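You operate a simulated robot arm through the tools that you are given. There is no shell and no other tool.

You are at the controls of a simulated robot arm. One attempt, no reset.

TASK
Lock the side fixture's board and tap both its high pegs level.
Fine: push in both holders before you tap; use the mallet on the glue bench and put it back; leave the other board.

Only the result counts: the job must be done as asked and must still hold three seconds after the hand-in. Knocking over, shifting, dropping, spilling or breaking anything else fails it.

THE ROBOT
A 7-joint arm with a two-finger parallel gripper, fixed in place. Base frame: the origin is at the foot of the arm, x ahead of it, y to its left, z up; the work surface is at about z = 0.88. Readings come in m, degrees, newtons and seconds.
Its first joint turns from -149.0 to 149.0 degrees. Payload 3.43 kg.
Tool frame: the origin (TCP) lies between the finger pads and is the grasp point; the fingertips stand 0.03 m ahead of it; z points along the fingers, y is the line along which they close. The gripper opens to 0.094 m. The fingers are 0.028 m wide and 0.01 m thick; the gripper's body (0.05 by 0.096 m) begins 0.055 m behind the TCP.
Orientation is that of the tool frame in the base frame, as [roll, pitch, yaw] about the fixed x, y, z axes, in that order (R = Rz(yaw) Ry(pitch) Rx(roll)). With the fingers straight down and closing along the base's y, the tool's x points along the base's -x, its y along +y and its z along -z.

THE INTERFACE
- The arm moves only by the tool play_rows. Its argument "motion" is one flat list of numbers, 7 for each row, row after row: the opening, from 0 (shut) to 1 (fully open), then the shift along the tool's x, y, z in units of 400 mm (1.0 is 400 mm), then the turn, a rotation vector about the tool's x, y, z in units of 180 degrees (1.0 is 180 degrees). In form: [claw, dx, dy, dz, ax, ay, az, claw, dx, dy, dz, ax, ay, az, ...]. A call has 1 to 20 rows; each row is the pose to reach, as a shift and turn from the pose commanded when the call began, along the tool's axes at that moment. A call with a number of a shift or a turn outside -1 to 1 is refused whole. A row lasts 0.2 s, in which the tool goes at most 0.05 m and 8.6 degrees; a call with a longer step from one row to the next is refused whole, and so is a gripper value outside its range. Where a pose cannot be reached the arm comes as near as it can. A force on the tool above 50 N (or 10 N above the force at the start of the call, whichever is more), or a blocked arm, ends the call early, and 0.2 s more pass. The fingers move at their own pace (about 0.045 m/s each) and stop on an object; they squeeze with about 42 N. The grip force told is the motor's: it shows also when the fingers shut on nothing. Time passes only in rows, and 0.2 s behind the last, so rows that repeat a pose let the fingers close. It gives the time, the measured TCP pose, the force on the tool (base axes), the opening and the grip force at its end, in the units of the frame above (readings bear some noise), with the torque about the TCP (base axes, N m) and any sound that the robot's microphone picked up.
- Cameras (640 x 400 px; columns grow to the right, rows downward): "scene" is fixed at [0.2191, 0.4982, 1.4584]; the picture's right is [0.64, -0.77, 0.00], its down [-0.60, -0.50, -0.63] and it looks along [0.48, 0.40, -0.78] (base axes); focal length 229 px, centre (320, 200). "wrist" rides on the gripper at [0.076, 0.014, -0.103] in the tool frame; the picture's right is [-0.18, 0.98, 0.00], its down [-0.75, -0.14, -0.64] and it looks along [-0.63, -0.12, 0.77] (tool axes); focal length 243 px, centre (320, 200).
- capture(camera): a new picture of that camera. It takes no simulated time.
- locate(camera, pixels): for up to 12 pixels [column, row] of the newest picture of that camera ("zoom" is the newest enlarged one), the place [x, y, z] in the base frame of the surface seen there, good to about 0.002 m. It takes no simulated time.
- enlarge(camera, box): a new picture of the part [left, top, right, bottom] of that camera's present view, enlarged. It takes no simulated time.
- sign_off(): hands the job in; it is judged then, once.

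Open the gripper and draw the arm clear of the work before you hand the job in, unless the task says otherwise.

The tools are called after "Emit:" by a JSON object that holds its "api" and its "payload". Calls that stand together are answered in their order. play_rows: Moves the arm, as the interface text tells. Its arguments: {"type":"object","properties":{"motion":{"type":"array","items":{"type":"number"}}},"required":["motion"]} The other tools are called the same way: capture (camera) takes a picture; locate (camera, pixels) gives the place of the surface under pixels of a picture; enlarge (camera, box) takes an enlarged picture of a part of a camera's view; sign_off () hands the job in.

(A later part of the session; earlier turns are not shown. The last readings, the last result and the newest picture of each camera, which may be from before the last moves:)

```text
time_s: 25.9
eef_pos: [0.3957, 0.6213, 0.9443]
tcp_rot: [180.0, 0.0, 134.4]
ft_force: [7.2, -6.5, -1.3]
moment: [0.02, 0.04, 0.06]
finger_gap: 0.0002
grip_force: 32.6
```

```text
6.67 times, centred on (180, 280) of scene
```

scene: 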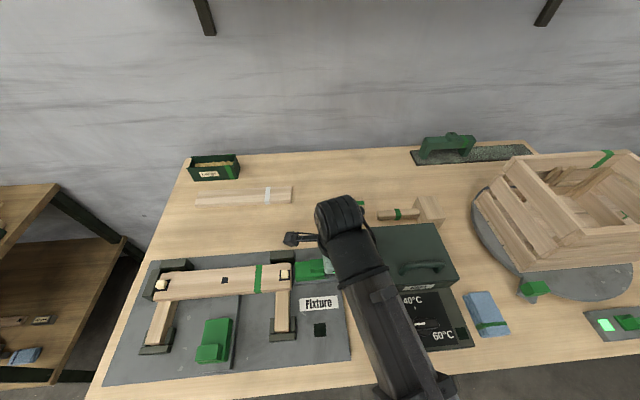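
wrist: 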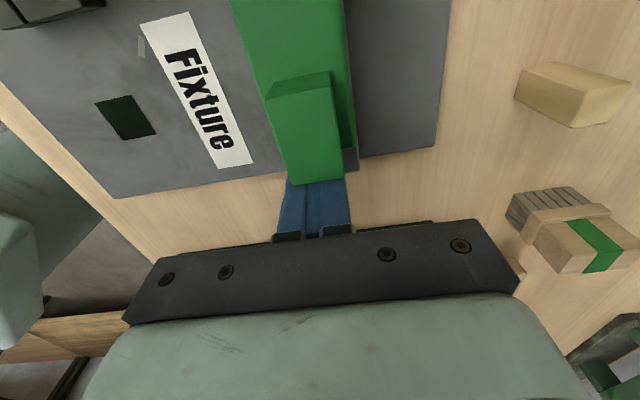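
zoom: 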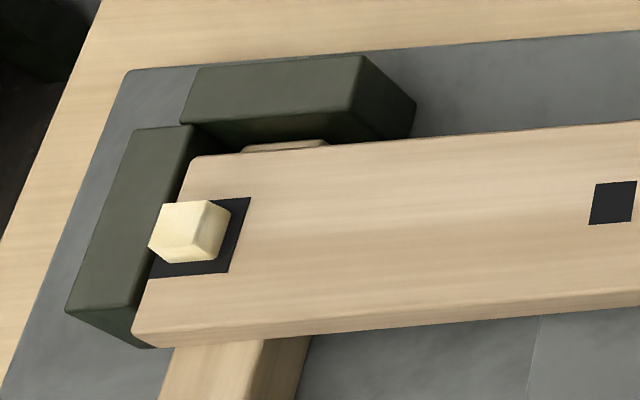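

The board is moving towards the left stop; I continue in 1.5 mm steps until the force rises.

Emit:
{"api": "play_rows", "payload": {"motion": [0, 0.00375, 0, 0, 0, 0, 0, 0, 0.0075, 0, 0, 0, 0, 0, 0, 0.01125, 0, 0, 0, 0, 0, 0, 0.01125, 0, 0, 0, 0, 0]}}

Emit:
{"api": "enlarge", "payload": {"camera": "scene", "box": [140, 250, 220, 310]}}

Emit:
{"api": "enlarge", "payload": {"camera": "scene", "box": [270, 240, 350, 290]}}

```text
time_s: 26.9
eef_pos: [0.3939, 0.625, 0.9446]
tcp_rot: [180.0, 0.1, 134.5]
ft_force: [19.5, -12.5, 9.6]
moment: [0.18, 0.35, 0.09]
finger_gap: 0.0003
grip_force: 32.8
```

```text
6.67 times, centred on (180, 280) of scene
```

zoom: 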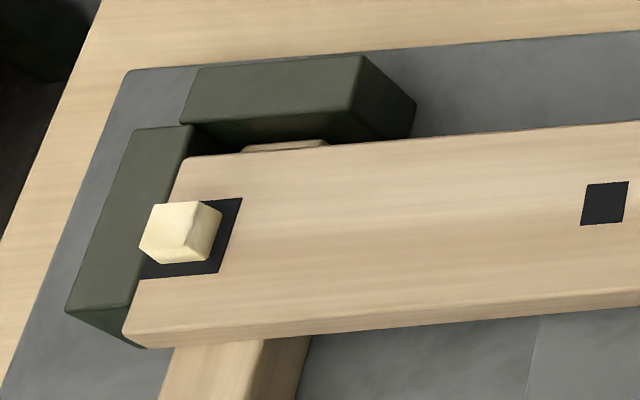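

```text
8.00 times, centred on (310, 265) of scene
```

zoom: 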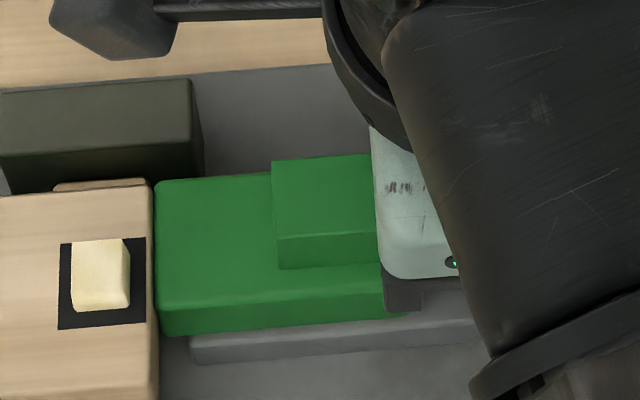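

The force has risen to about 25 N, the board seems seated against the left stop. One more small push to confirm it's firm.

Emit:
{"api": "play_rows", "payload": {"motion": [0, 0.0025, 0, 0, 0, 0, 0, 0, 0.005, 0, 0, 0, 0, 0]}}

Emit:
{"api": "enlarge", "payload": {"camera": "scene", "box": [140, 250, 220, 310]}}

```text
time_s: 27.5
eef_pos: [0.3941, 0.6237, 0.9446]
tcp_rot: [179.9, 0.5, 134.5]
ft_force: [35.5, -24.0, 4.7]
moment: [0.34, 0.54, 0.13]
finger_gap: 0.0001
grip_force: 33.5
```

```text
6.67 times, centred on (180, 280) of scene
```

zoom: 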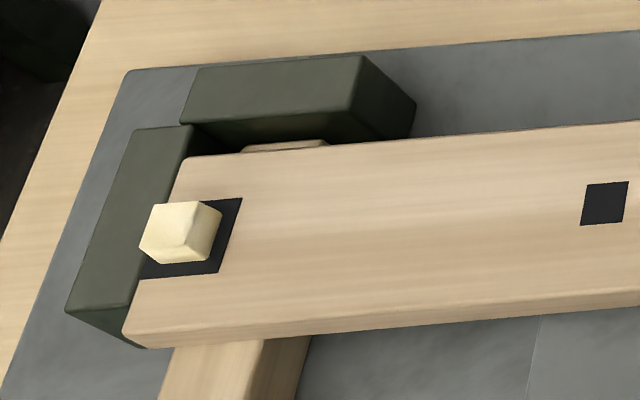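

At 43 N nothing moves further: board is firmly seated. I back off 40 mm and rise.

Emit:
{"api": "play_rows", "payload": {"motion": [0, -0.025, 0, 0, 0, 0, 0, 0, -0.06, 0, 0, 0, 0, 0, 0, -0.1, 0, 0, 0, 0, 0, 0, -0.1, 0, -0.1, 0, 0, 0, 0, -0.1, 0, -0.2, 0, 0, 0, 0, -0.1, 0, -0.27, 0, 0, 0]}}

Emit:
{"api": "enlarge", "payload": {"camera": "scene", "box": [270, 240, 350, 290]}}

```text
time_s: 28.9
eef_pos: [0.4197, 0.5973, 1.0526]
tcp_rot: [-180.0, 0.0, 134.5]
ft_force: [-0.1, 0.5, -0.4]
moment: [0.0, 0.01, 0.0]
finger_gap: 0.0001
grip_force: 33.1
```

```text
8.00 times, centred on (310, 265) of scene
```

zoom: 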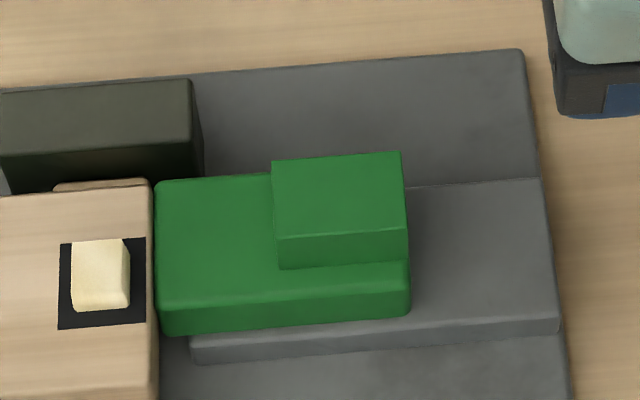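

Holder 1 stays tight against the board. Now I move to a spot behind holder 2, (0.086, 0.651, 1.05), turning the tool to yaw 224.5°.

Emit:
{"api": "play_rows", "payload": {"motion": [0, 0.0566, -0.0417, 0, 0, 0, -0.0417, 0, 0.1133, -0.0834, 0, 0, 0, -0.0833, 0, 0.1699, -0.1251, 0, 0, 0, -0.125, 0, 0.2265, -0.1668, 0, 0, 0, -0.1667, 0, 0.2831, -0.2085, 0, 0, 0, -0.2083, 0, 0.3398, -0.2503, 0, 0, 0, -0.25, 0, 0.3964, -0.292, 0, 0, 0, -0.2917, 0, 0.453, -0.3337, 0, 0, 0, -0.3333, 0, 0.5096, -0.3754, 0, 0, 0, -0.375, 0, 0.5663, -0.4171, 0, 0, 0, -0.4167, 0, 0.6229, -0.4588, 0, 0, 0, -0.4583, 0, 0.6795, -0.5005, 0, 0, 0, -0.5, 0, 0.6795, -0.5005, 0, 0, 0, -0.5]}}

Emit:
{"api": "capture", "payload": {"camera": "wrist"}}

Emit:
{"api": "capture", "payload": {"camera": "scene"}}

```text
time_s: 31.7
eef_pos: [0.0853, 0.6518, 1.0528]
tcp_rot: [-179.9, 0.0, -135.3]
ft_force: [-0.1, -0.4, 0.8]
moment: [0.0, 0.0, 0.03]
finger_gap: 0.0
grip_force: 33.1
```

```text
taken
```

wrist: 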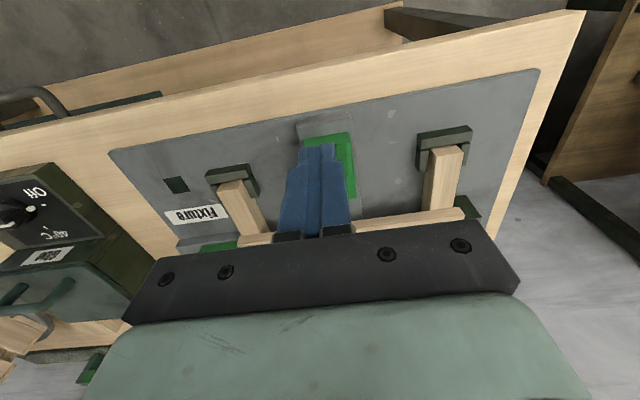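

```text
taken
```

scene: 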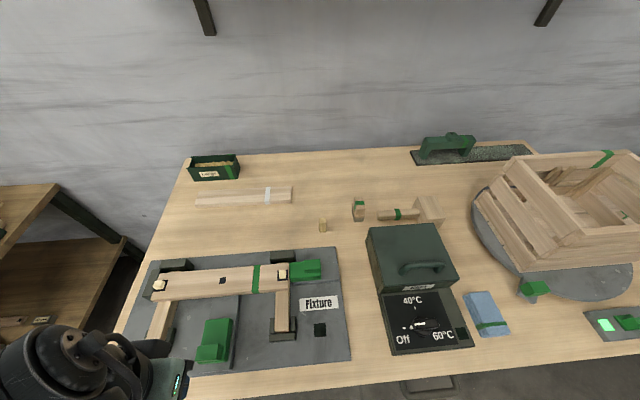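

The fingers are behind holder 2 (scene shows it at (213,340)). I descend to TCP z ≈ 0.945 here, clear of the holder.

Emit:
{"api": "play_rows", "payload": {"motion": [0, 0, 0, 0.1, 0, 0, 0, 0, 0, 0, 0.2, 0, 0, 0, 0, 0, 0, 0.27, 0, 0, 0, 0, 0, 0, 0.27, 0, 0, 0]}}

Emit:
{"api": "capture", "payload": {"camera": "wrist"}}

Emit:
{"api": "enlarge", "payload": {"camera": "scene", "box": [160, 300, 260, 375]}}

```text
time_s: 32.7
eef_pos: [0.0855, 0.6532, 0.9458]
tcp_rot: [180.0, 0.0, -135.4]
ft_force: [-0.4, 0.6, 0.5]
moment: [-0.02, -0.03, -0.01]
finger_gap: 0.0
grip_force: 33.0
```

```text
taken
```

wrist: 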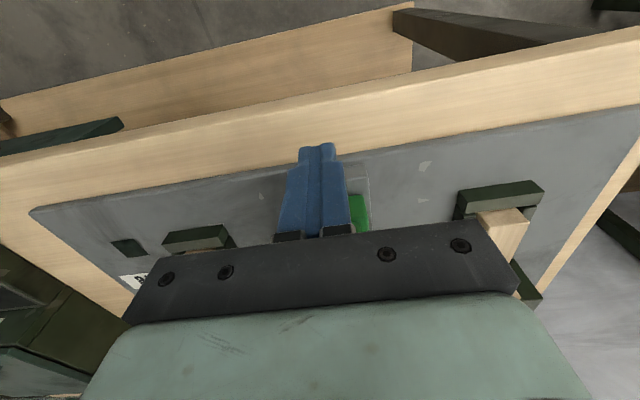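

```text
5.33 times, centred on (210, 338) of scene
```

zoom: 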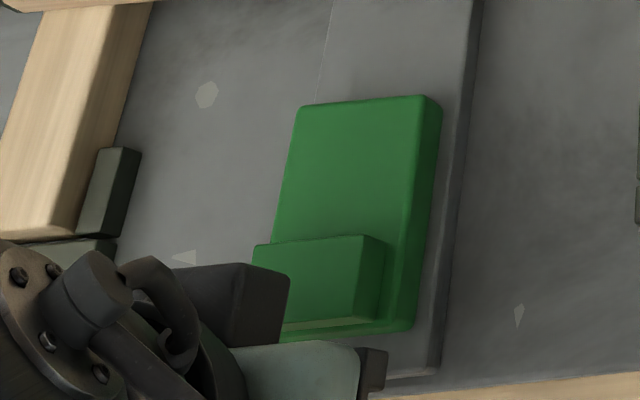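

Now I push along −tool x (towards the board), 56 mm in 7 mm rows.

Emit:
{"api": "play_rows", "payload": {"motion": [0, -0.0175, 0, 0, 0, 0, 0, 0, -0.035, 0, 0, 0, 0, 0, 0, -0.0525, 0, 0, 0, 0, 0, 0, -0.07, 0, 0, 0, 0, 0, 0, -0.0875, 0, 0, 0, 0, 0, 0, -0.105, 0, 0, 0, 0, 0, 0, -0.1225, 0, 0, 0, 0, 0, 0, -0.14, 0, 0, 0, 0, 0]}}

Emit:
{"api": "enlarge", "payload": {"camera": "scene", "box": [160, 270, 270, 352]}}

```text
time_s: 34.5
eef_pos: [0.127, 0.692, 0.9434]
tcp_rot: [-180.0, 0.1, -135.3]
ft_force: [-3.9, -6.2, 2.4]
moment: [-0.1, 0.06, 0.0]
finger_gap: 0.0001
grip_force: 32.7
```

```text
4.88 times, centred on (215, 311) of scene
```

zoom: 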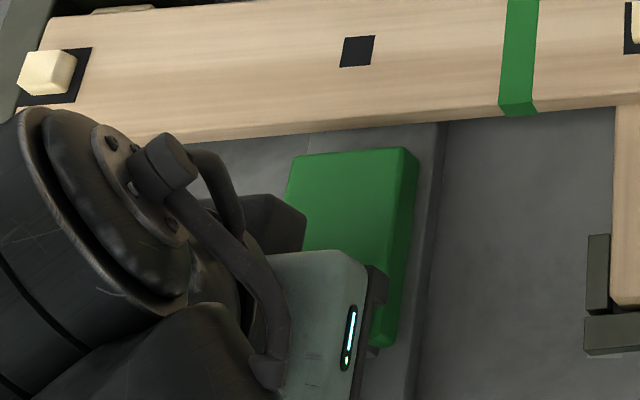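

Sliding with about 7 N; the gap is now small (zoom rows 130–150). I continue in 3 mm steps.

Emit:
{"api": "play_rows", "payload": {"motion": [0, -0.0075, 0, 0, 0, 0, 0, 0, -0.015, 0, 0, 0, 0, 0, 0, -0.0225, 0, 0, 0, 0, 0, 0, -0.03, 0, 0, 0, 0, 0]}}

Emit:
{"api": "enlarge", "payload": {"camera": "scene", "box": [160, 270, 270, 352]}}

```text
time_s: 35.5
eef_pos: [0.1343, 0.7005, 0.9445]
tcp_rot: [-180.0, 0.1, -135.5]
ft_force: [-5.7, -6.6, -0.2]
moment: [-0.23, 0.05, 0.02]
finger_gap: 0.0
grip_force: 33.1
```

```text
4.88 times, centred on (215, 311) of scene
```

zoom: 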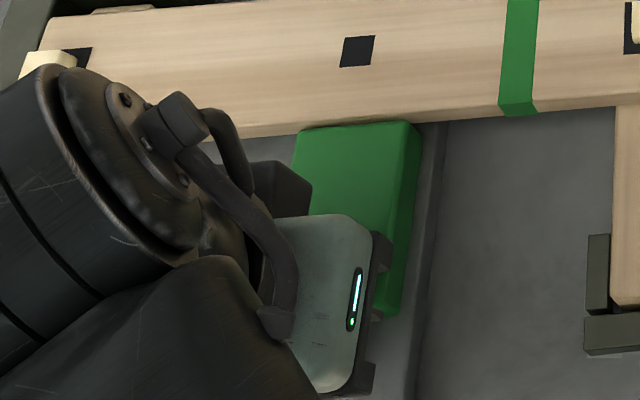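

Nearly touching the board now. I go on in 1.5 mm steps until the force rises.

Emit:
{"api": "play_rows", "payload": {"motion": [0, -0.00375, 0, 0, 0, 0, 0, 0, -0.0075, 0, 0, 0, 0, 0, 0, -0.01125, 0, 0, 0, 0, 0, 0, -0.01125, 0, 0, 0, 0, 0]}}

Emit:
{"api": "enlarge", "payload": {"camera": "scene", "box": [160, 240, 320, 352]}}

```text
time_s: 36.5
eef_pos: [0.1376, 0.7035, 0.9434]
tcp_rot: [-179.9, 0.0, -135.5]
ft_force: [-6.5, -4.9, -2.4]
moment: [-0.1, 0.21, 0.07]
finger_gap: 0.0
grip_force: 33.0
```

```text
3.57 times, centred on (240, 296) of scene
```

zoom: 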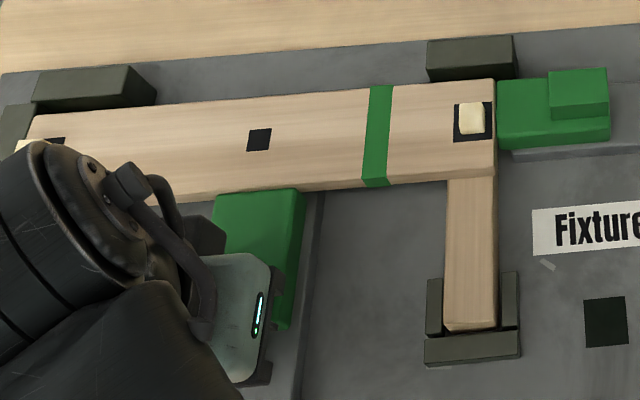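

The holder is at the board's edge, still about 8 N. I push on in 1.5 mm steps.

Emit:
{"api": "play_rows", "payload": {"motion": [0, -0.00375, 0, 0, 0, 0, 0, 0, -0.0075, 0, 0, 0, 0, 0, 0, -0.0075, 0, 0, 0, 0, 0]}}

Emit:
{"api": "enlarge", "payload": {"camera": "scene", "box": [160, 240, 320, 352]}}

```text
time_s: 37.3
eef_pos: [0.1394, 0.7044, 0.9446]
tcp_rot: [-180.0, -0.1, -135.4]
ft_force: [-6.9, -5.6, 3.0]
moment: [-0.1, 0.13, 0.09]
finger_gap: 0.0
grip_force: 32.5
```

```text
3.57 times, centred on (240, 296) of scene
```

zoom: 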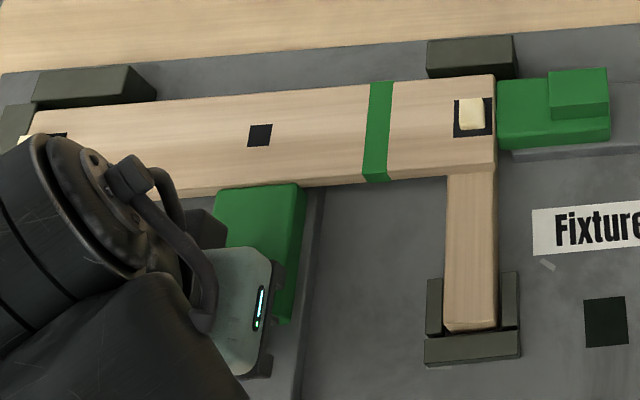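

The board is moving up against its back stops with the holder; force is still low. I continue in 1.5 mm steps.

Emit:
{"api": "play_rows", "payload": {"motion": [0, -0.00375, 0, 0, 0, 0, 0, 0, -0.0075, 0, 0, 0, 0, 0, 0, -0.01125, 0, 0, 0, 0, 0, 0, -0.01125, 0, 0, 0, 0, 0]}}

Emit:
{"api": "enlarge", "payload": {"camera": "scene", "box": [160, 240, 320, 352]}}

```text
time_s: 38.3
eef_pos: [0.1415, 0.708, 0.9435]
tcp_rot: [179.9, 0.0, -135.4]
ft_force: [-3.0, -7.1, 1.9]
moment: [-0.19, 0.03, -0.04]
finger_gap: 0.0
grip_force: 33.1
```

```text
3.57 times, centred on (240, 296) of scene
```

zoom: 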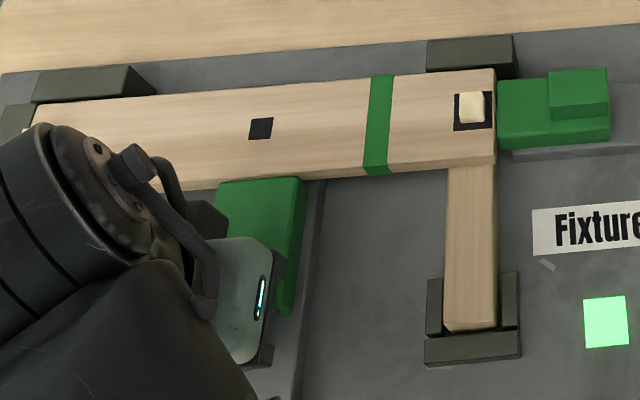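

The indicator square on the plate (zoom (605,322)) turned green: the board is locked. I push about 1.5 mm more to check that it's fully seated.

Emit:
{"api": "play_rows", "payload": {"motion": [0, -0.0025, 0, 0, 0, 0, 0, 0, -0.005, 0, 0, 0, 0, 0, 0, -0.005, 0, 0, 0, 0, 0]}}

Emit:
{"api": "enlarge", "payload": {"camera": "scene", "box": [160, 240, 320, 352]}}

```text
time_s: 39.1
eef_pos: [0.1445, 0.7112, 0.9442]
tcp_rot: [-180.0, -0.1, -135.5]
ft_force: [-9.1, -5.2, -0.8]
moment: [-0.14, 0.18, 0.07]
finger_gap: 0.0001
grip_force: 33.1
```

```text
3.57 times, centred on (240, 296) of scene
```

zoom: 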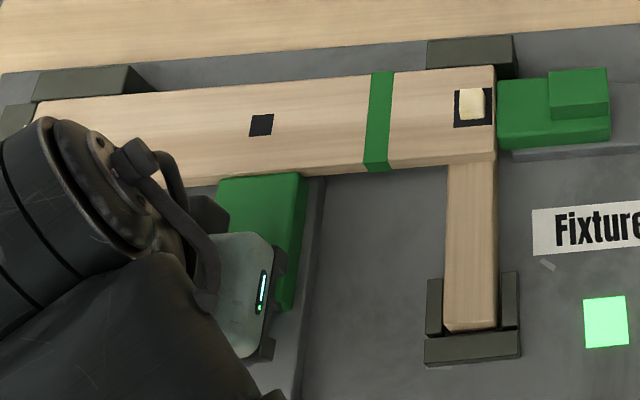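

Still moving a little with 10 N. I push a further 2 mm, watching the force.

Emit:
{"api": "play_rows", "payload": {"motion": [0, -0.0025, 0, 0, 0, 0, 0, 0, -0.005, 0, 0, 0, 0, 0, 0, -0.005, 0, 0, 0, 0, 0]}}

Emit:
{"api": "enlarge", "payload": {"camera": "scene", "box": [160, 240, 320, 352]}}

```text
time_s: 39.9
eef_pos: [0.1443, 0.7107, 0.9457]
tcp_rot: [-180.0, -0.1, -135.5]
ft_force: [-19.5, -13.3, -7.9]
moment: [-0.12, 0.23, 0.12]
finger_gap: 0.0
grip_force: 32.8
```

```text
3.57 times, centred on (240, 296) of scene
```

zoom: 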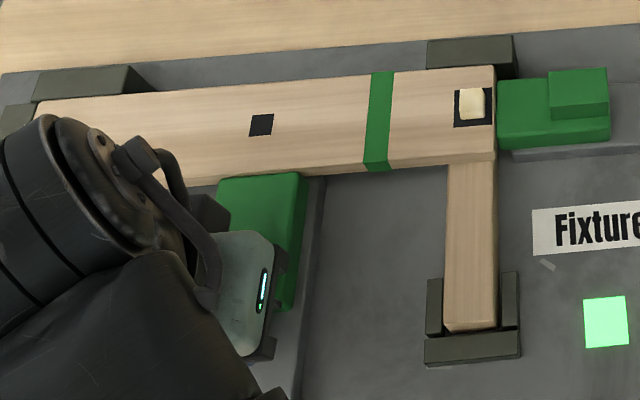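

Force is up to 24 N with no further motion: board is seated and locked. I back off 48 mm and rise, then check the whole fixture.

Emit:
{"api": "play_rows", "payload": {"motion": [0, 0.03, 0, 0, 0, 0, 0, 0, 0.07, 0, 0, 0, 0, 0, 0, 0.12, 0, 0, 0, 0, 0, 0, 0.12, 0, -0.1, 0, 0, 0, 0, 0.12, 0, -0.2, 0, 0, 0, 0, 0.12, 0, -0.27, 0, 0, 0]}}

Emit:
{"api": "capture", "payload": {"camera": "scene"}}

Emit:
{"api": "enlarge", "payload": {"camera": "scene", "box": [130, 240, 350, 360]}}

```text
time_s: 41.3
eef_pos: [0.1129, 0.6776, 1.0509]
tcp_rot: [-180.0, 0.1, -135.3]
ft_force: [0.5, 0.3, 0.5]
moment: [0.03, 0.03, 0.03]
finger_gap: 0.0
grip_force: 33.0
```

```text
taken
```

scene: 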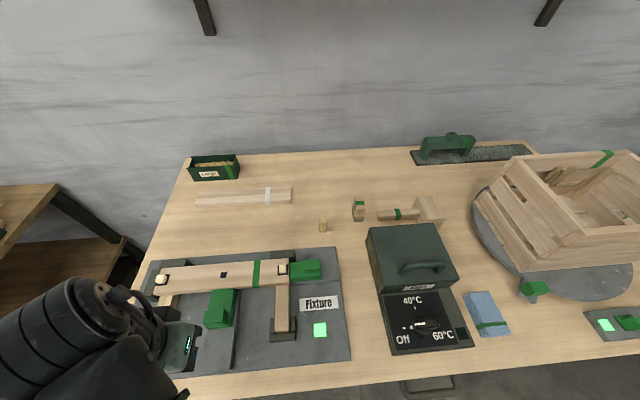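

```text
2.91 times, centred on (240, 300) of scene
```

zoom: 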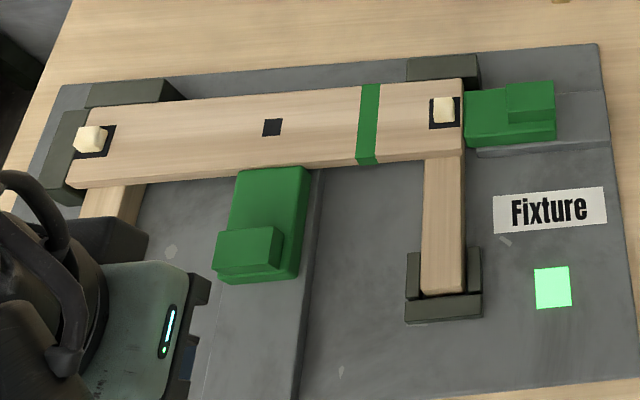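

The indicator stays green with both holders in. Next the mallet: I fly half-way towards it, turning back to yaw ~180° and opening the fingers to 0.6.

Emit:
{"api": "play_rows", "payload": {"motion": [0.6, -0.0563, -0.0901, -0.0089, 0, 0, 0.0357, 0.6, -0.1126, -0.1803, -0.0179, 0, 0, 0.0714, 0.6, -0.1689, -0.2704, -0.0268, 0, 0, 0.1071, 0.6, -0.2251, -0.3606, -0.0357, 0, 0, 0.1429, 0.6, -0.2814, -0.4507, -0.0446, 0, 0, 0.1786, 0.6, -0.3377, -0.5409, -0.0536, 0, 0, 0.2143, 0.6, -0.394, -0.631, -0.0625, 0, 0, 0.25, 0.6, -0.394, -0.631, -0.0625, 0, 0, 0.25]}}

```text
time_s: 43.1
eef_pos: [0.4013, 0.6087, 1.0759]
tcp_rot: [-180.0, -0.1, 179.5]
ft_force: [-1.0, -0.1, 0.0]
moment: [0.01, -0.02, -0.01]
finger_gap: 0.0563
grip_force: 0.1
```

Now on to a point above the mallet handle near its head, (0.692, 0.541, 1.09), turning to yaw 134.5°.

Emit:
{"api": "play_rows", "payload": {"motion": [0.6, -0.104, -0.0234, -0.005, 0, 0, 0.0357, 0.6, -0.208, -0.0469, -0.01, 0, 0, 0.0714, 0.6, -0.312, -0.0703, -0.015, 0, 0, 0.1071, 0.6, -0.416, -0.0937, -0.02, 0, 0, 0.1429, 0.6, -0.52, -0.1171, -0.025, 0, 0, 0.1786, 0.6, -0.624, -0.1406, -0.03, 0, 0, 0.2143, 0.6, -0.728, -0.164, -0.035, 0, 0, 0.25, 0.6, -0.728, -0.164, -0.035, 0, 0, 0.25]}}

Emit:
{"api": "capture", "payload": {"camera": "wrist"}}

Emit:
{"api": "capture", "payload": {"camera": "scene"}}

```text
time_s: 44.9
eef_pos: [0.692, 0.5385, 1.0923]
tcp_rot: [180.0, 0.0, 134.5]
ft_force: [0.4, 0.3, -0.1]
moment: [0.02, -0.01, -0.01]
finger_gap: 0.0563
grip_force: 0.2
```

```text
taken
```

wrist: 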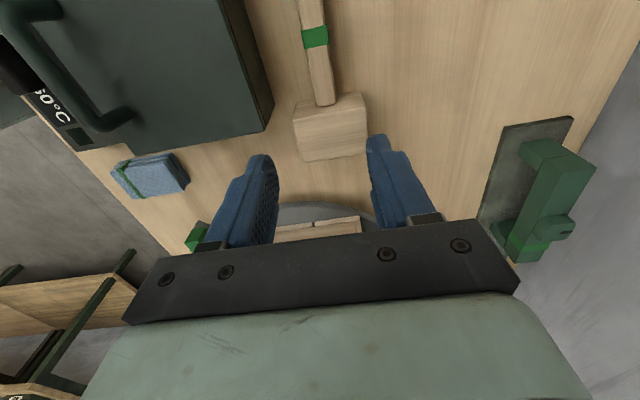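

```text
taken
```

scene: 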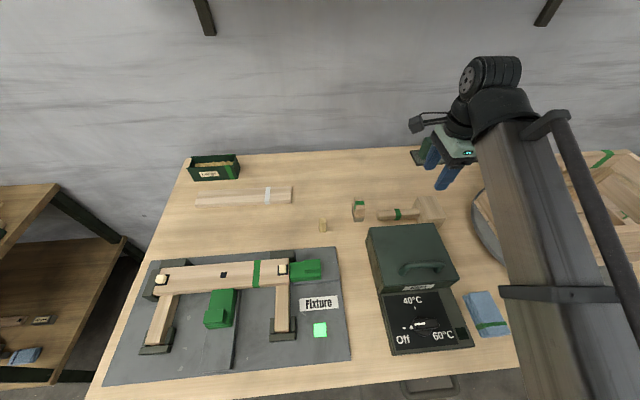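

The mallet is in view at (325,110). I'll record its exact place from this view as reference for the grasp and for putting it back.

Emit:
{"api": "enlarge", "payload": {"camera": "wrist", "box": [220, 0, 420, 170]}}

Emit:
{"api": "locate", "payload": {"camera": "zoom", "pixels": [[240, 345], [245, 450], [425, 265], [465, 290], [260, 100], [330, 95], [300, 300], [335, 200], [385, 330], [345, 335], [300, 60], [320, 250]]}}

```text
2.35 times, centred on (320, 85) of wrist
```

zoom: 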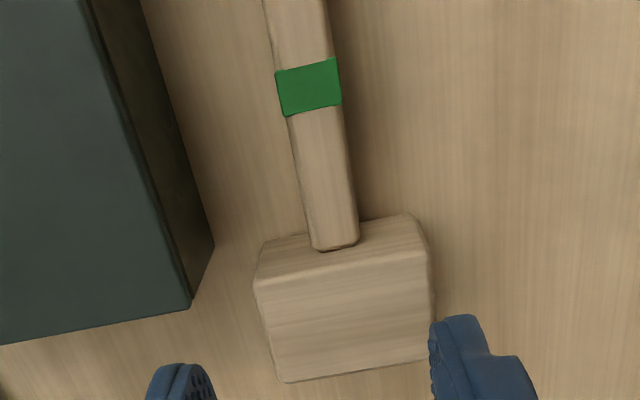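

```text
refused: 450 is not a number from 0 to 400
```

Emit:
{"api": "locate", "payload": {"camera": "zoom", "pixels": [[260, 285], [424, 255], [426, 352], [284, 376], [314, 240], [350, 238], [298, 130], [340, 125], [282, 75], [334, 65], [335, 90], [320, 180]]}}

Emit:
{"api": "locate", "payload": {"camera": "wrist", "pixels": [[305, 10], [322, 8], [308, 38], [325, 36], [318, 100], [330, 98], [305, 55], [262, 120], [245, 20], [135, 120]]}}

```text
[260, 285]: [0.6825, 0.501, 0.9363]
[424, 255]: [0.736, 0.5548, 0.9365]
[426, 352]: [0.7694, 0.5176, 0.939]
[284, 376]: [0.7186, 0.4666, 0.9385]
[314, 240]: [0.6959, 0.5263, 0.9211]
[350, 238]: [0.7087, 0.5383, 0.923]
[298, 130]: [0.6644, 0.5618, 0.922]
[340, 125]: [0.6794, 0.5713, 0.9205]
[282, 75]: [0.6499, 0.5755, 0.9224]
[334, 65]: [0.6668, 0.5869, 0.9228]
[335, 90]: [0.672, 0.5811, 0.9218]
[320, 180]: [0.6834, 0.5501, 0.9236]
```

```text
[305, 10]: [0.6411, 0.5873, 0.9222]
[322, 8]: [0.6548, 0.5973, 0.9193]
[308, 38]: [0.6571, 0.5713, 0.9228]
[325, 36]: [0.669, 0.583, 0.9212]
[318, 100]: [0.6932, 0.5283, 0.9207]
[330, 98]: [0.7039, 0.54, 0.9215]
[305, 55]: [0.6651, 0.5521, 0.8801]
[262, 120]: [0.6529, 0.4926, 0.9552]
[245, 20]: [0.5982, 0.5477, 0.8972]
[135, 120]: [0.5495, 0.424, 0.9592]
```

The handle's centre line is at v ≈ 0.874 and the head's near face at s ≈ 0.121; the TCP is at s 0.1015, v 0.871. I correct by 3 mm sideways and descend to z ≈ 0.965 for a check.

Emit:
{"api": "play_rows", "payload": {"motion": [0.6, 0.005, 0.0075, 0.1, 0, 0, 0, 0.6, 0.005, 0.0075, 0.2, 0, 0, 0, 0.6, 0.005, 0.0075, 0.28, 0, 0, 0, 0.6, 0.005, 0.0075, 0.3175, 0, 0, 0, 0.6, 0.005, 0.0075, 0.3175, 0, 0, 0]}}

Emit:
{"api": "capture", "payload": {"camera": "wrist"}}

Emit:
{"api": "enlarge", "payload": {"camera": "scene", "box": [370, 160, 470, 250]}}

```text
time_s: 46.1
eef_pos: [0.6919, 0.5432, 0.9635]
tcp_rot: [-180.0, 0.0, 134.6]
ft_force: [-0.8, -0.5, 0.5]
moment: [-0.02, 0.01, 0.01]
finger_gap: 0.0565
grip_force: 0.1
```

```text
taken
```

wrist: 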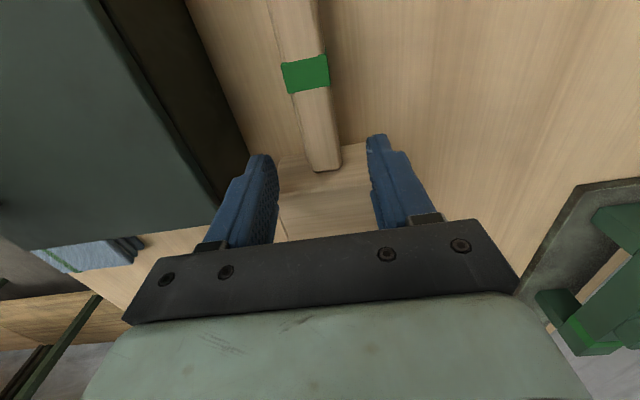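

```text
4.44 times, centred on (420, 205) of scene
```

zoom: 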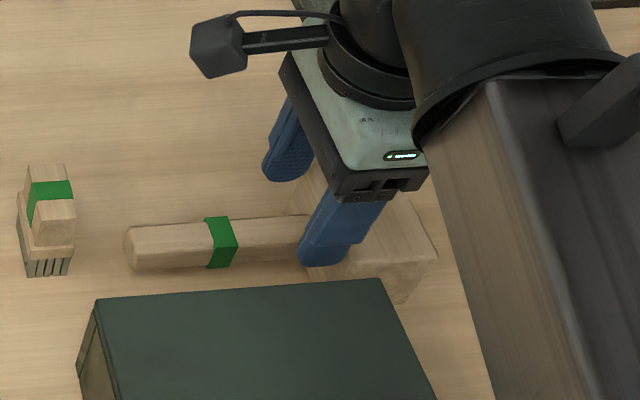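

Fingers straddle the handle centrally (handle at column ≈ 322, tips at 262/378). I descend the last 50 mm to z ≈ 0.914.

Emit:
{"api": "play_rows", "payload": {"motion": [0.6, 0, 0, 0.05, 0, 0, 0, 0.6, 0, 0, 0.1, 0, 0, 0, 0.6, 0, 0, 0.1225, 0, 0, 0, 0.6, 0, 0, 0.1225, 0, 0, 0]}}

Emit:
{"api": "capture", "payload": {"camera": "wrist"}}

Emit:
{"api": "enlarge", "payload": {"camera": "scene", "box": [370, 160, 470, 250]}}

```text
time_s: 47.1
eef_pos: [0.6927, 0.5437, 0.9154]
tcp_rot: [180.0, 0.1, 134.6]
ft_force: [-0.2, -0.7, -0.3]
moment: [-0.01, -0.01, -0.03]
finger_gap: 0.0563
grip_force: 0.0
```

```text
taken
```

wrist: 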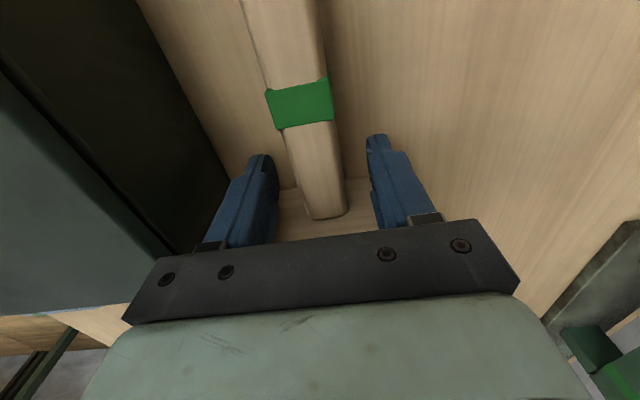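

```text
4.44 times, centred on (420, 205) of scene
```

zoom: 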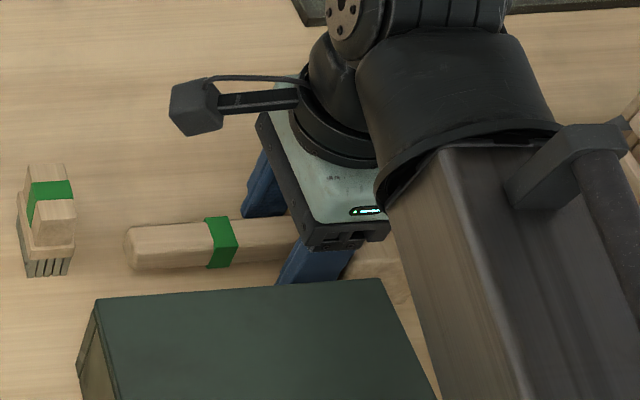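

Well centred on the handle. I close the fingers.

Emit:
{"api": "play_rows", "payload": {"motion": [0.3, 0, 0, 0, 0, 0, 0, 0, 0, 0, 0, 0, 0, 0, 0, 0, 0, 0, 0, 0, 0, 0, 0, 0, 0, 0, 0, 0, 0, 0, 0, 0, 0, 0, 0, 0, 0, 0, 0, 0, 0, 0]}}

Emit:
{"api": "capture", "payload": {"camera": "wrist"}}

Emit:
{"api": "enlarge", "payload": {"camera": "scene", "box": [370, 160, 470, 250]}}

```text
time_s: 48.5
eef_pos: [0.6924, 0.5435, 0.9157]
tcp_rot: [180.0, 0.0, 134.8]
ft_force: [1.7, 1.4, -0.7]
moment: [-0.03, 0.0, 0.04]
finger_gap: 0.0285
grip_force: 42.0
```

```text
taken
```

wrist: 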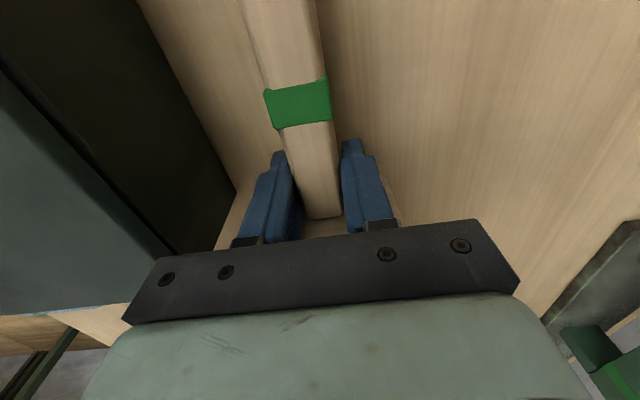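

```text
4.44 times, centred on (420, 205) of scene
```

zoom: 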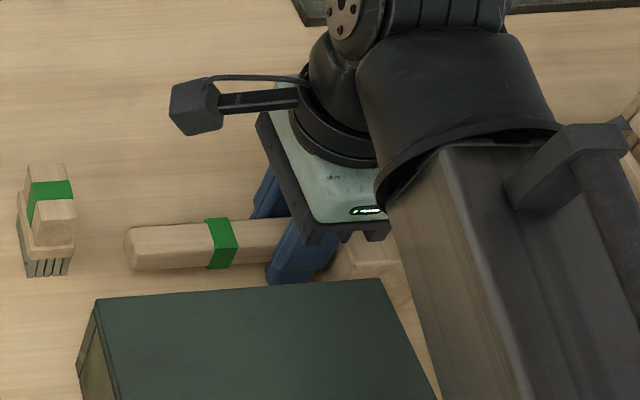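

Gripped (gap 0.0285, 42 N). I lift straight up by 60 mm first and look.

Emit:
{"api": "play_rows", "payload": {"motion": [0, 0, 0, -0.05, 0, 0, 0, 0, 0, 0, -0.1, 0, 0, 0, 0, 0, 0, -0.15, 0, 0, 0, 0, 0, 0, -0.15, 0, 0, 0]}}

Emit:
{"api": "capture", "payload": {"camera": "wrist"}}

Emit:
{"api": "enlarge", "payload": {"camera": "scene", "box": [350, 130, 490, 250]}}

```text
time_s: 49.5
eef_pos: [0.6917, 0.543, 0.9752]
tcp_rot: [180.0, 0.0, 134.5]
ft_force: [0.4, 0.4, -3.6]
moment: [0.1, 0.13, 0.01]
finger_gap: 0.0282
grip_force: 42.3
```

```text
taken
```

wrist: 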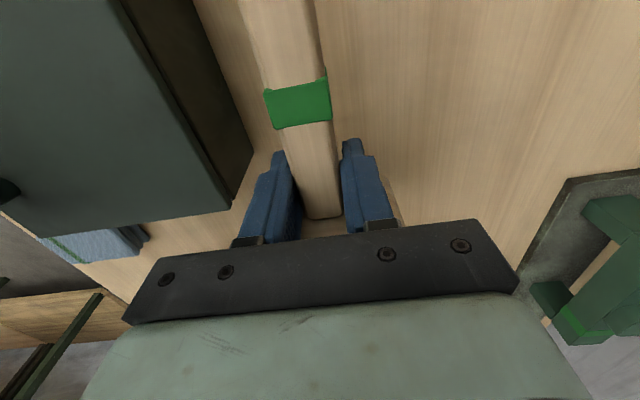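

```text
3.33 times, centred on (420, 190) of scene
```

zoom: 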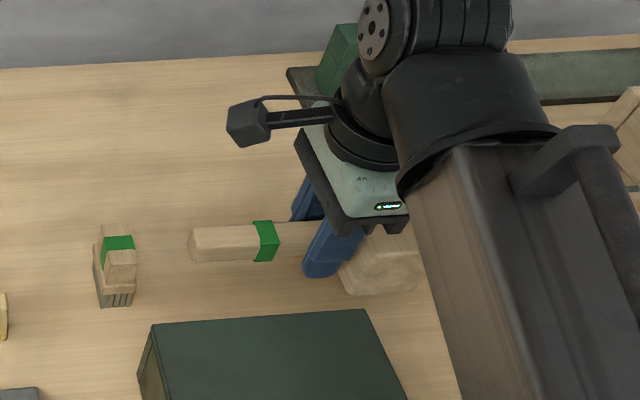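

The mallet is lifted without slipping in the grip (band still at (298,103)), weight 3.6 N. I measure the pegs again, since the board shifted a few mm on locking.

Emit:
{"api": "enlarge", "payload": {"camera": "scene", "box": [260, 245, 340, 305]}}

Emit:
{"api": "locate", "payload": {"camera": "zoom", "pixels": [[148, 135], [185, 133], [185, 170], [152, 172], [168, 150], [220, 130], [222, 180], [225, 120], [235, 240], [120, 240], [330, 145], [130, 170]]}}

Emit:
{"api": "enlarge", "payload": {"camera": "scene", "box": [130, 245, 210, 305]}}

Emit:
{"api": "locate", "payload": {"camera": "zoom", "pixels": [[215, 235], [265, 232], [255, 265], [240, 245], [225, 260], [310, 230], [320, 195], [300, 350], [160, 300], [270, 290], [350, 280], [205, 280]]}}

```text
6.67 times, centred on (300, 275) of scene
```

zoom: 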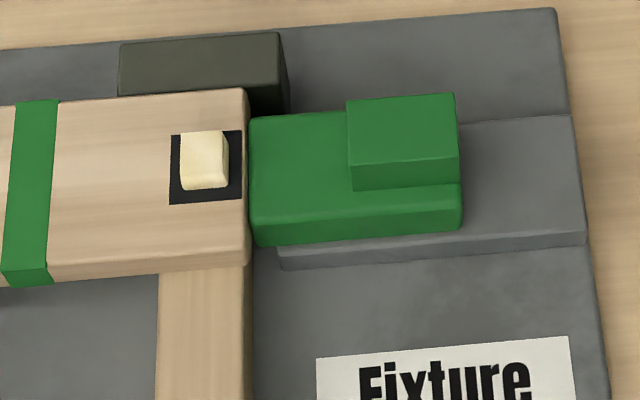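

```text
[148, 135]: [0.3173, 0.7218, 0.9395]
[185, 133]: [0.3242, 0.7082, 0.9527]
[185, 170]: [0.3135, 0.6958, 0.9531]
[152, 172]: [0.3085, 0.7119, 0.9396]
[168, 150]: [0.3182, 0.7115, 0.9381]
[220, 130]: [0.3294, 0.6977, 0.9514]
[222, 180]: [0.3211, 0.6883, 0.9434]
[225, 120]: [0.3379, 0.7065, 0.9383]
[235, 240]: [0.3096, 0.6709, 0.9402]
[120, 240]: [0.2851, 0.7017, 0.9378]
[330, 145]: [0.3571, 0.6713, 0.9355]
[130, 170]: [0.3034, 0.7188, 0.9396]
```

```text
6.67 times, centred on (170, 275) of scene
```

zoom: 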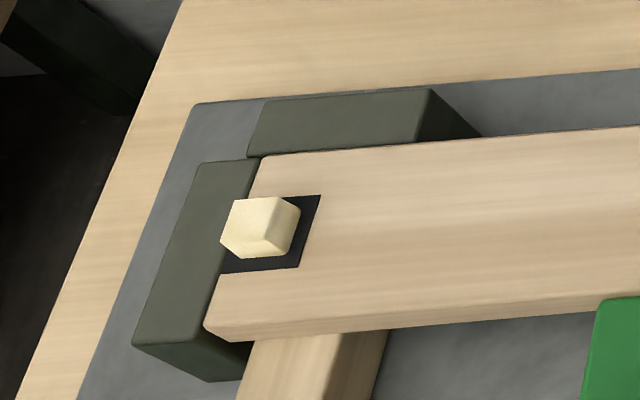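

```text
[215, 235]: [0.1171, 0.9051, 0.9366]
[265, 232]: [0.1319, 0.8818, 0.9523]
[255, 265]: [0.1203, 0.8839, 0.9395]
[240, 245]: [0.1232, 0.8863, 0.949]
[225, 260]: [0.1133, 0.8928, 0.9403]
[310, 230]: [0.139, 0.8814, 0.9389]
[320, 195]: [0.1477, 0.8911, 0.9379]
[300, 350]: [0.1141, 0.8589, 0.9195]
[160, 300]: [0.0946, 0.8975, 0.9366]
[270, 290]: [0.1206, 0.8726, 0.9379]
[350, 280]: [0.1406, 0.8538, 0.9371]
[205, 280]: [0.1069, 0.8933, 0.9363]
```

I need the peg tops' centres more exactly; I enlarge each peg strongly and sample.

Emit:
{"api": "enlarge", "payload": {"camera": "scene", "box": [274, 255, 300, 275]}}

Emit:
{"api": "locate", "payload": {"camera": "zoom", "pixels": [[190, 230], [240, 220], [290, 215], [195, 300], [240, 300], [290, 290], [200, 350], [260, 340], [225, 270], [300, 350], [320, 300], [260, 380]]}}

Emit:
{"api": "enlarge", "payload": {"camera": "scene", "box": [150, 268, 176, 288]}}

Emit:
{"api": "locate", "payload": {"camera": "zoom", "pixels": [[210, 150], [260, 140], [330, 140], [200, 200], [250, 200], [310, 200], [190, 250], [240, 260], [290, 260], [350, 200], [330, 270], [250, 290]]}}

```text
16.00 times, centred on (287, 265) of scene
```

zoom: 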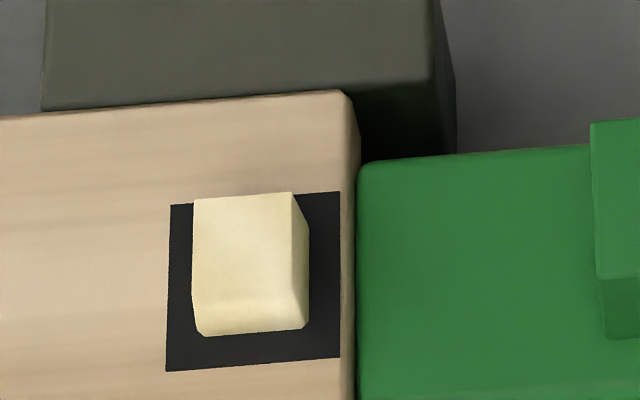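

```text
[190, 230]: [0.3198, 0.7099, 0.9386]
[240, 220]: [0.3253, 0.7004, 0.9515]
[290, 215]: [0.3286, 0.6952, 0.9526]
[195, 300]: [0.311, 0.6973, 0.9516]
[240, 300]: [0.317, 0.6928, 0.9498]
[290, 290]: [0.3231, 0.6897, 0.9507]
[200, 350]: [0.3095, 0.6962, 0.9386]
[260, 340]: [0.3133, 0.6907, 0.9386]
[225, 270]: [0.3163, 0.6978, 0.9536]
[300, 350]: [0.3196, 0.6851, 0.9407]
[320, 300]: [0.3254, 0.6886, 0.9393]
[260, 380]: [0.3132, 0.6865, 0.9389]
```

```text
16.00 times, centred on (163, 278) of scene
```

zoom: 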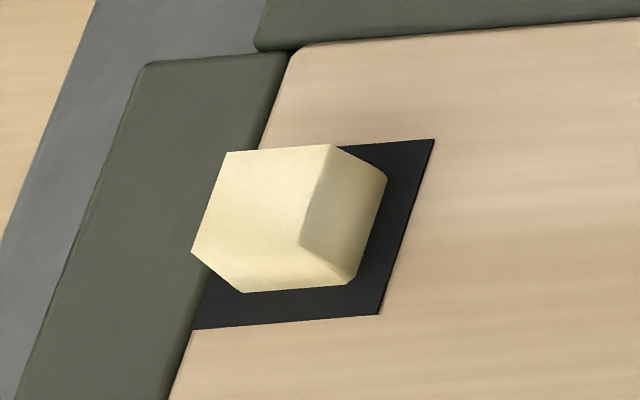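

```text
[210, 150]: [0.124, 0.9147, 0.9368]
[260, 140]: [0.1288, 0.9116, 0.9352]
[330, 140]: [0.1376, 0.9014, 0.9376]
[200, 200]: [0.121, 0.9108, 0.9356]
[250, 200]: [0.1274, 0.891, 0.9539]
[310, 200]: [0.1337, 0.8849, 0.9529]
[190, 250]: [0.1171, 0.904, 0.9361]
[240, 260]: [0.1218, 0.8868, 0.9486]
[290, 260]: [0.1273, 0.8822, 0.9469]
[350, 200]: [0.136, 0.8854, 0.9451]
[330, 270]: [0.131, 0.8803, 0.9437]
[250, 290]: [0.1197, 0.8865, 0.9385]
```

Pegs: right ≈ (0.320, 0.6965), left ≈ (0.1285, 0.8895), tops 0.953 over the board's 0.939. I lift the mallet higher and carry it over to the right peg, turning to yaw 224.5° so that the head points away from the robot and the fingers stay off the board.

Emit:
{"api": "play_rows", "payload": {"motion": [0, 0, 0, -0.1, 0, 0, 0, 0, 0, 0, -0.2, 0, 0, 0, 0, 0, 0, -0.3, 0, 0, 0, 0, 0.0712, -0.0386, -0.3, 0, 0, -0.0385, 0, 0.1423, -0.0772, -0.3, 0, 0, -0.0769, 0, 0.2135, -0.1158, -0.295, 0, 0, -0.1154, 0, 0.2846, -0.1545, -0.29, 0, 0, -0.1538, 0, 0.3558, -0.1931, -0.285, 0, 0, -0.1923, 0, 0.4269, -0.2317, -0.28, 0, 0, -0.2308, 0, 0.4981, -0.2703, -0.275, 0, 0, -0.2692, 0, 0.5692, -0.3089, -0.27, 0, 0, -0.3077, 0, 0.6404, -0.3475, -0.265, 0, 0, -0.3462, 0, 0.7115, -0.3862, -0.26, 0, 0, -0.3846, 0, 0.7827, -0.4248, -0.25, 0, 0, -0.4231, 0, 0.8538, -0.4634, -0.24, 0, 0, -0.4615, 0, 0.925, -0.502, -0.237, 0, 0, -0.5, 0, 0.925, -0.502, -0.237, 0, 0, -0.5]}}

Emit:
{"api": "capture", "payload": {"camera": "wrist"}}

Emit:
{"api": "capture", "payload": {"camera": "scene"}}

```text
time_s: 53.1
eef_pos: [0.2896, 0.667, 1.0702]
tcp_rot: [-179.9, -0.1, -135.5]
ft_force: [0.7, 0.9, -4.2]
moment: [-0.1, 0.12, 0.01]
finger_gap: 0.0283
grip_force: 41.7
```

```text
taken
```

wrist: 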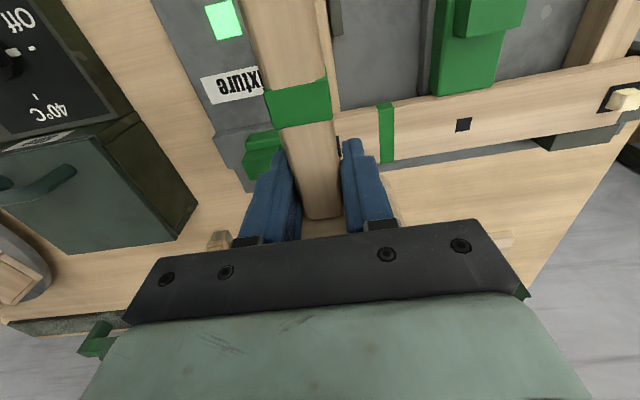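

```text
taken
```

scene: 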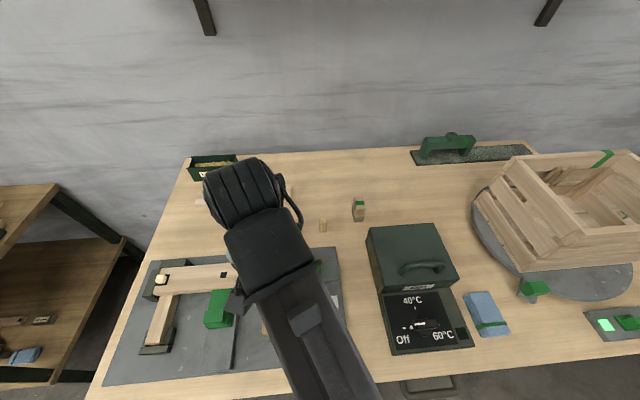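

The mallet is above the right peg area; I look for the peg, seen between handle and finger at about (338,148).

Emit:
{"api": "enlarge", "payload": {"camera": "wrist", "box": [240, 90, 440, 230]}}

Emit:
{"api": "locate", "payload": {"camera": "wrist", "pixels": [[337, 145], [338, 152], [334, 140], [365, 120], [463, 125], [262, 140], [260, 158], [625, 97]]}}

```text
2.86 times, centred on (340, 160) of wrist
```

zoom: 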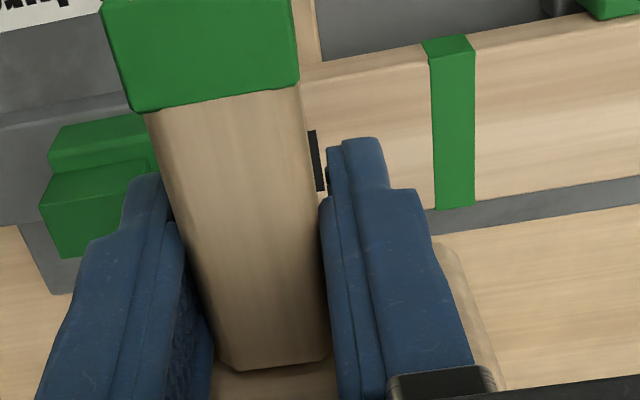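

```text
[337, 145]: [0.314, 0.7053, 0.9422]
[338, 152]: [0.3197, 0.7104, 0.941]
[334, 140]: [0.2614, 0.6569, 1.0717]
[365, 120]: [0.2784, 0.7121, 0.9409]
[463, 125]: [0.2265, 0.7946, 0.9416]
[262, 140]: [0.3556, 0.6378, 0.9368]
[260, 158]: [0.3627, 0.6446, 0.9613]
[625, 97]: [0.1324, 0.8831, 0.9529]
```

The mark next to the peg is at s ≈ −0.283, so the peg (s ≈ −0.272) lies under the head centre line. I lower to hover with the head's underside about 15 mm above the peg.

Emit:
{"api": "play_rows", "payload": {"motion": [0, 0, 0, 0.05, 0, 0, 0, 0, 0, 0, 0.1, 0, 0, 0, 0, 0, 0, 0.15, 0, 0, 0, 0, 0, 0, 0.1625, 0, 0, 0, 0, 0, 0, 0.1625, 0, 0, 0]}}

Emit:
{"api": "capture", "payload": {"camera": "wrist"}}

Emit:
{"api": "enlarge", "payload": {"camera": "scene", "box": [190, 220, 350, 340]}}

```text
time_s: 54.3
eef_pos: [0.2915, 0.6675, 1.0053]
tcp_rot: [-179.9, 0.0, -135.4]
ft_force: [-0.9, 0.5, -3.9]
moment: [-0.1, 0.09, 0.05]
finger_gap: 0.0282
grip_force: 42.2
```

```text
taken
```

wrist: 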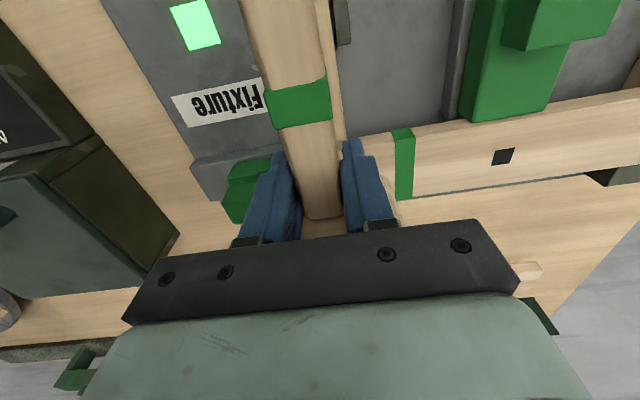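

```text
3.33 times, centred on (270, 280) of scene
```

zoom: 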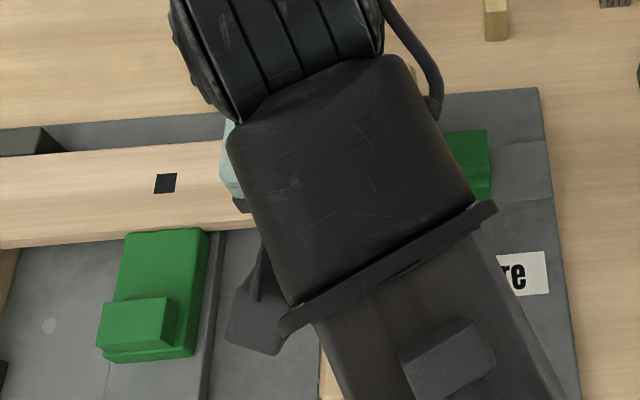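

Hovering level over the peg. First tap: down 28 mm in one row, then back up.

Emit:
{"api": "play_rows", "payload": {"motion": [0, 0, 0, 0.07, 0, 0, 0, 0, 0, 0, 0, 0, 0, 0]}}

Emit:
{"api": "capture", "payload": {"camera": "wrist"}}

```text
time_s: 54.9
eef_pos: [0.291, 0.6681, 1.0056]
tcp_rot: [-180.0, 0.0, -135.4]
ft_force: [-0.4, 0.3, -3.9]
moment: [-0.1, 0.1, -0.01]
finger_gap: 0.0279
grip_force: 42.1
```

```text
taken
```

wrist: 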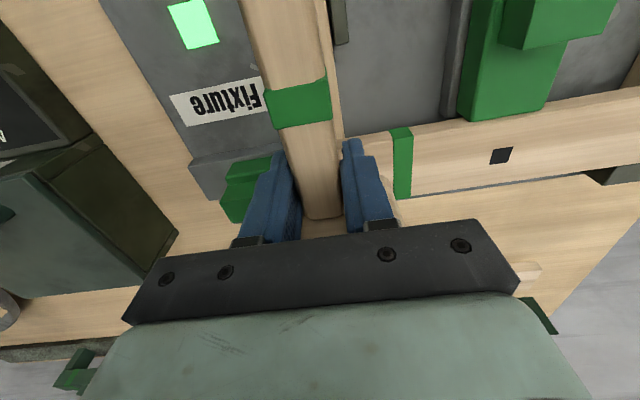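

No sound was reported, perhaps the arm lagged and didn't reach the peg. I lower slowly by 18 mm and read the force to find the contact height.

Emit:
{"api": "play_rows", "payload": {"motion": [0, 0, 0, 0.02, 0, 0, 0, 0, 0, 0, 0.035, 0, 0, 0, 0, 0, 0, 0.045, 0, 0, 0, 0, 0, 0, 0.045, 0, 0, 0]}}

```text
time_s: 55.9
eef_pos: [0.2889, 0.6667, 0.9871]
tcp_rot: [-180.0, 0.0, -135.3]
ft_force: [-0.3, 0.0, -3.8]
moment: [-0.1, 0.12, -0.01]
finger_gap: 0.028
grip_force: 41.7
```

Still only the mallet's weight at z = 0.987. I go on lower in small steps.

Emit:
{"api": "play_rows", "payload": {"motion": [0, 0, 0, 0.0075, 0, 0, 0, 0, 0, 0, 0.0125, 0, 0, 0, 0, 0, 0, 0.0125, 0, 0, 0]}}

Emit:
{"api": "enlarge", "payload": {"camera": "wrist", "box": [200, 60, 480, 260]}}

```text
time_s: 56.7
eef_pos: [0.2901, 0.665, 0.9828]
tcp_rot: [-180.0, 0.0, -135.4]
ft_force: [0.5, 0.2, -3.9]
moment: [-0.11, 0.11, -0.02]
finger_gap: 0.0282
grip_force: 42.3
```

```text
2.00 times, centred on (340, 160) of wrist
```

zoom: 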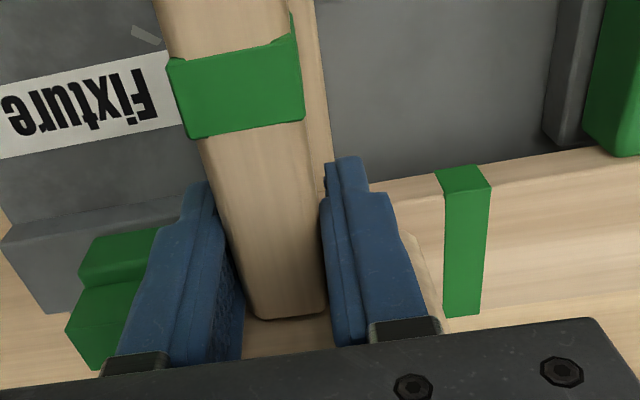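

No contact even at 0.983; perhaps the first tap already drove the peg. I continue down 4 mm carefully.

Emit:
{"api": "play_rows", "payload": {"motion": [0, 0, 0, 0.005, 0, 0, 0, 0, 0, 0, 0.01, 0, 0, 0, 0, 0, 0, 0.01, 0, 0, 0]}}

```text
time_s: 57.5
eef_pos: [0.2901, 0.6671, 0.9797]
tcp_rot: [-179.9, 0.0, -135.3]
ft_force: [-0.3, 0.8, -3.4]
moment: [-0.1, 0.09, 0.01]
finger_gap: 0.0283
grip_force: 41.7
```

Still nothing. One more lowering of 4 mm to find the board/peg contact.

Emit:
{"api": "play_rows", "payload": {"motion": [0, 0, 0, 0.005, 0, 0, 0, 0, 0, 0, 0.01, 0, 0, 0, 0, 0, 0, 0.01, 0, 0, 0]}}

```text
time_s: 58.3
eef_pos: [0.2897, 0.6659, 0.9763]
tcp_rot: [180.0, 0.2, -135.5]
ft_force: [0.3, -2.9, 23.8]
moment: [0.64, -0.54, -0.01]
finger_gap: 0.0281
grip_force: 42.0
```

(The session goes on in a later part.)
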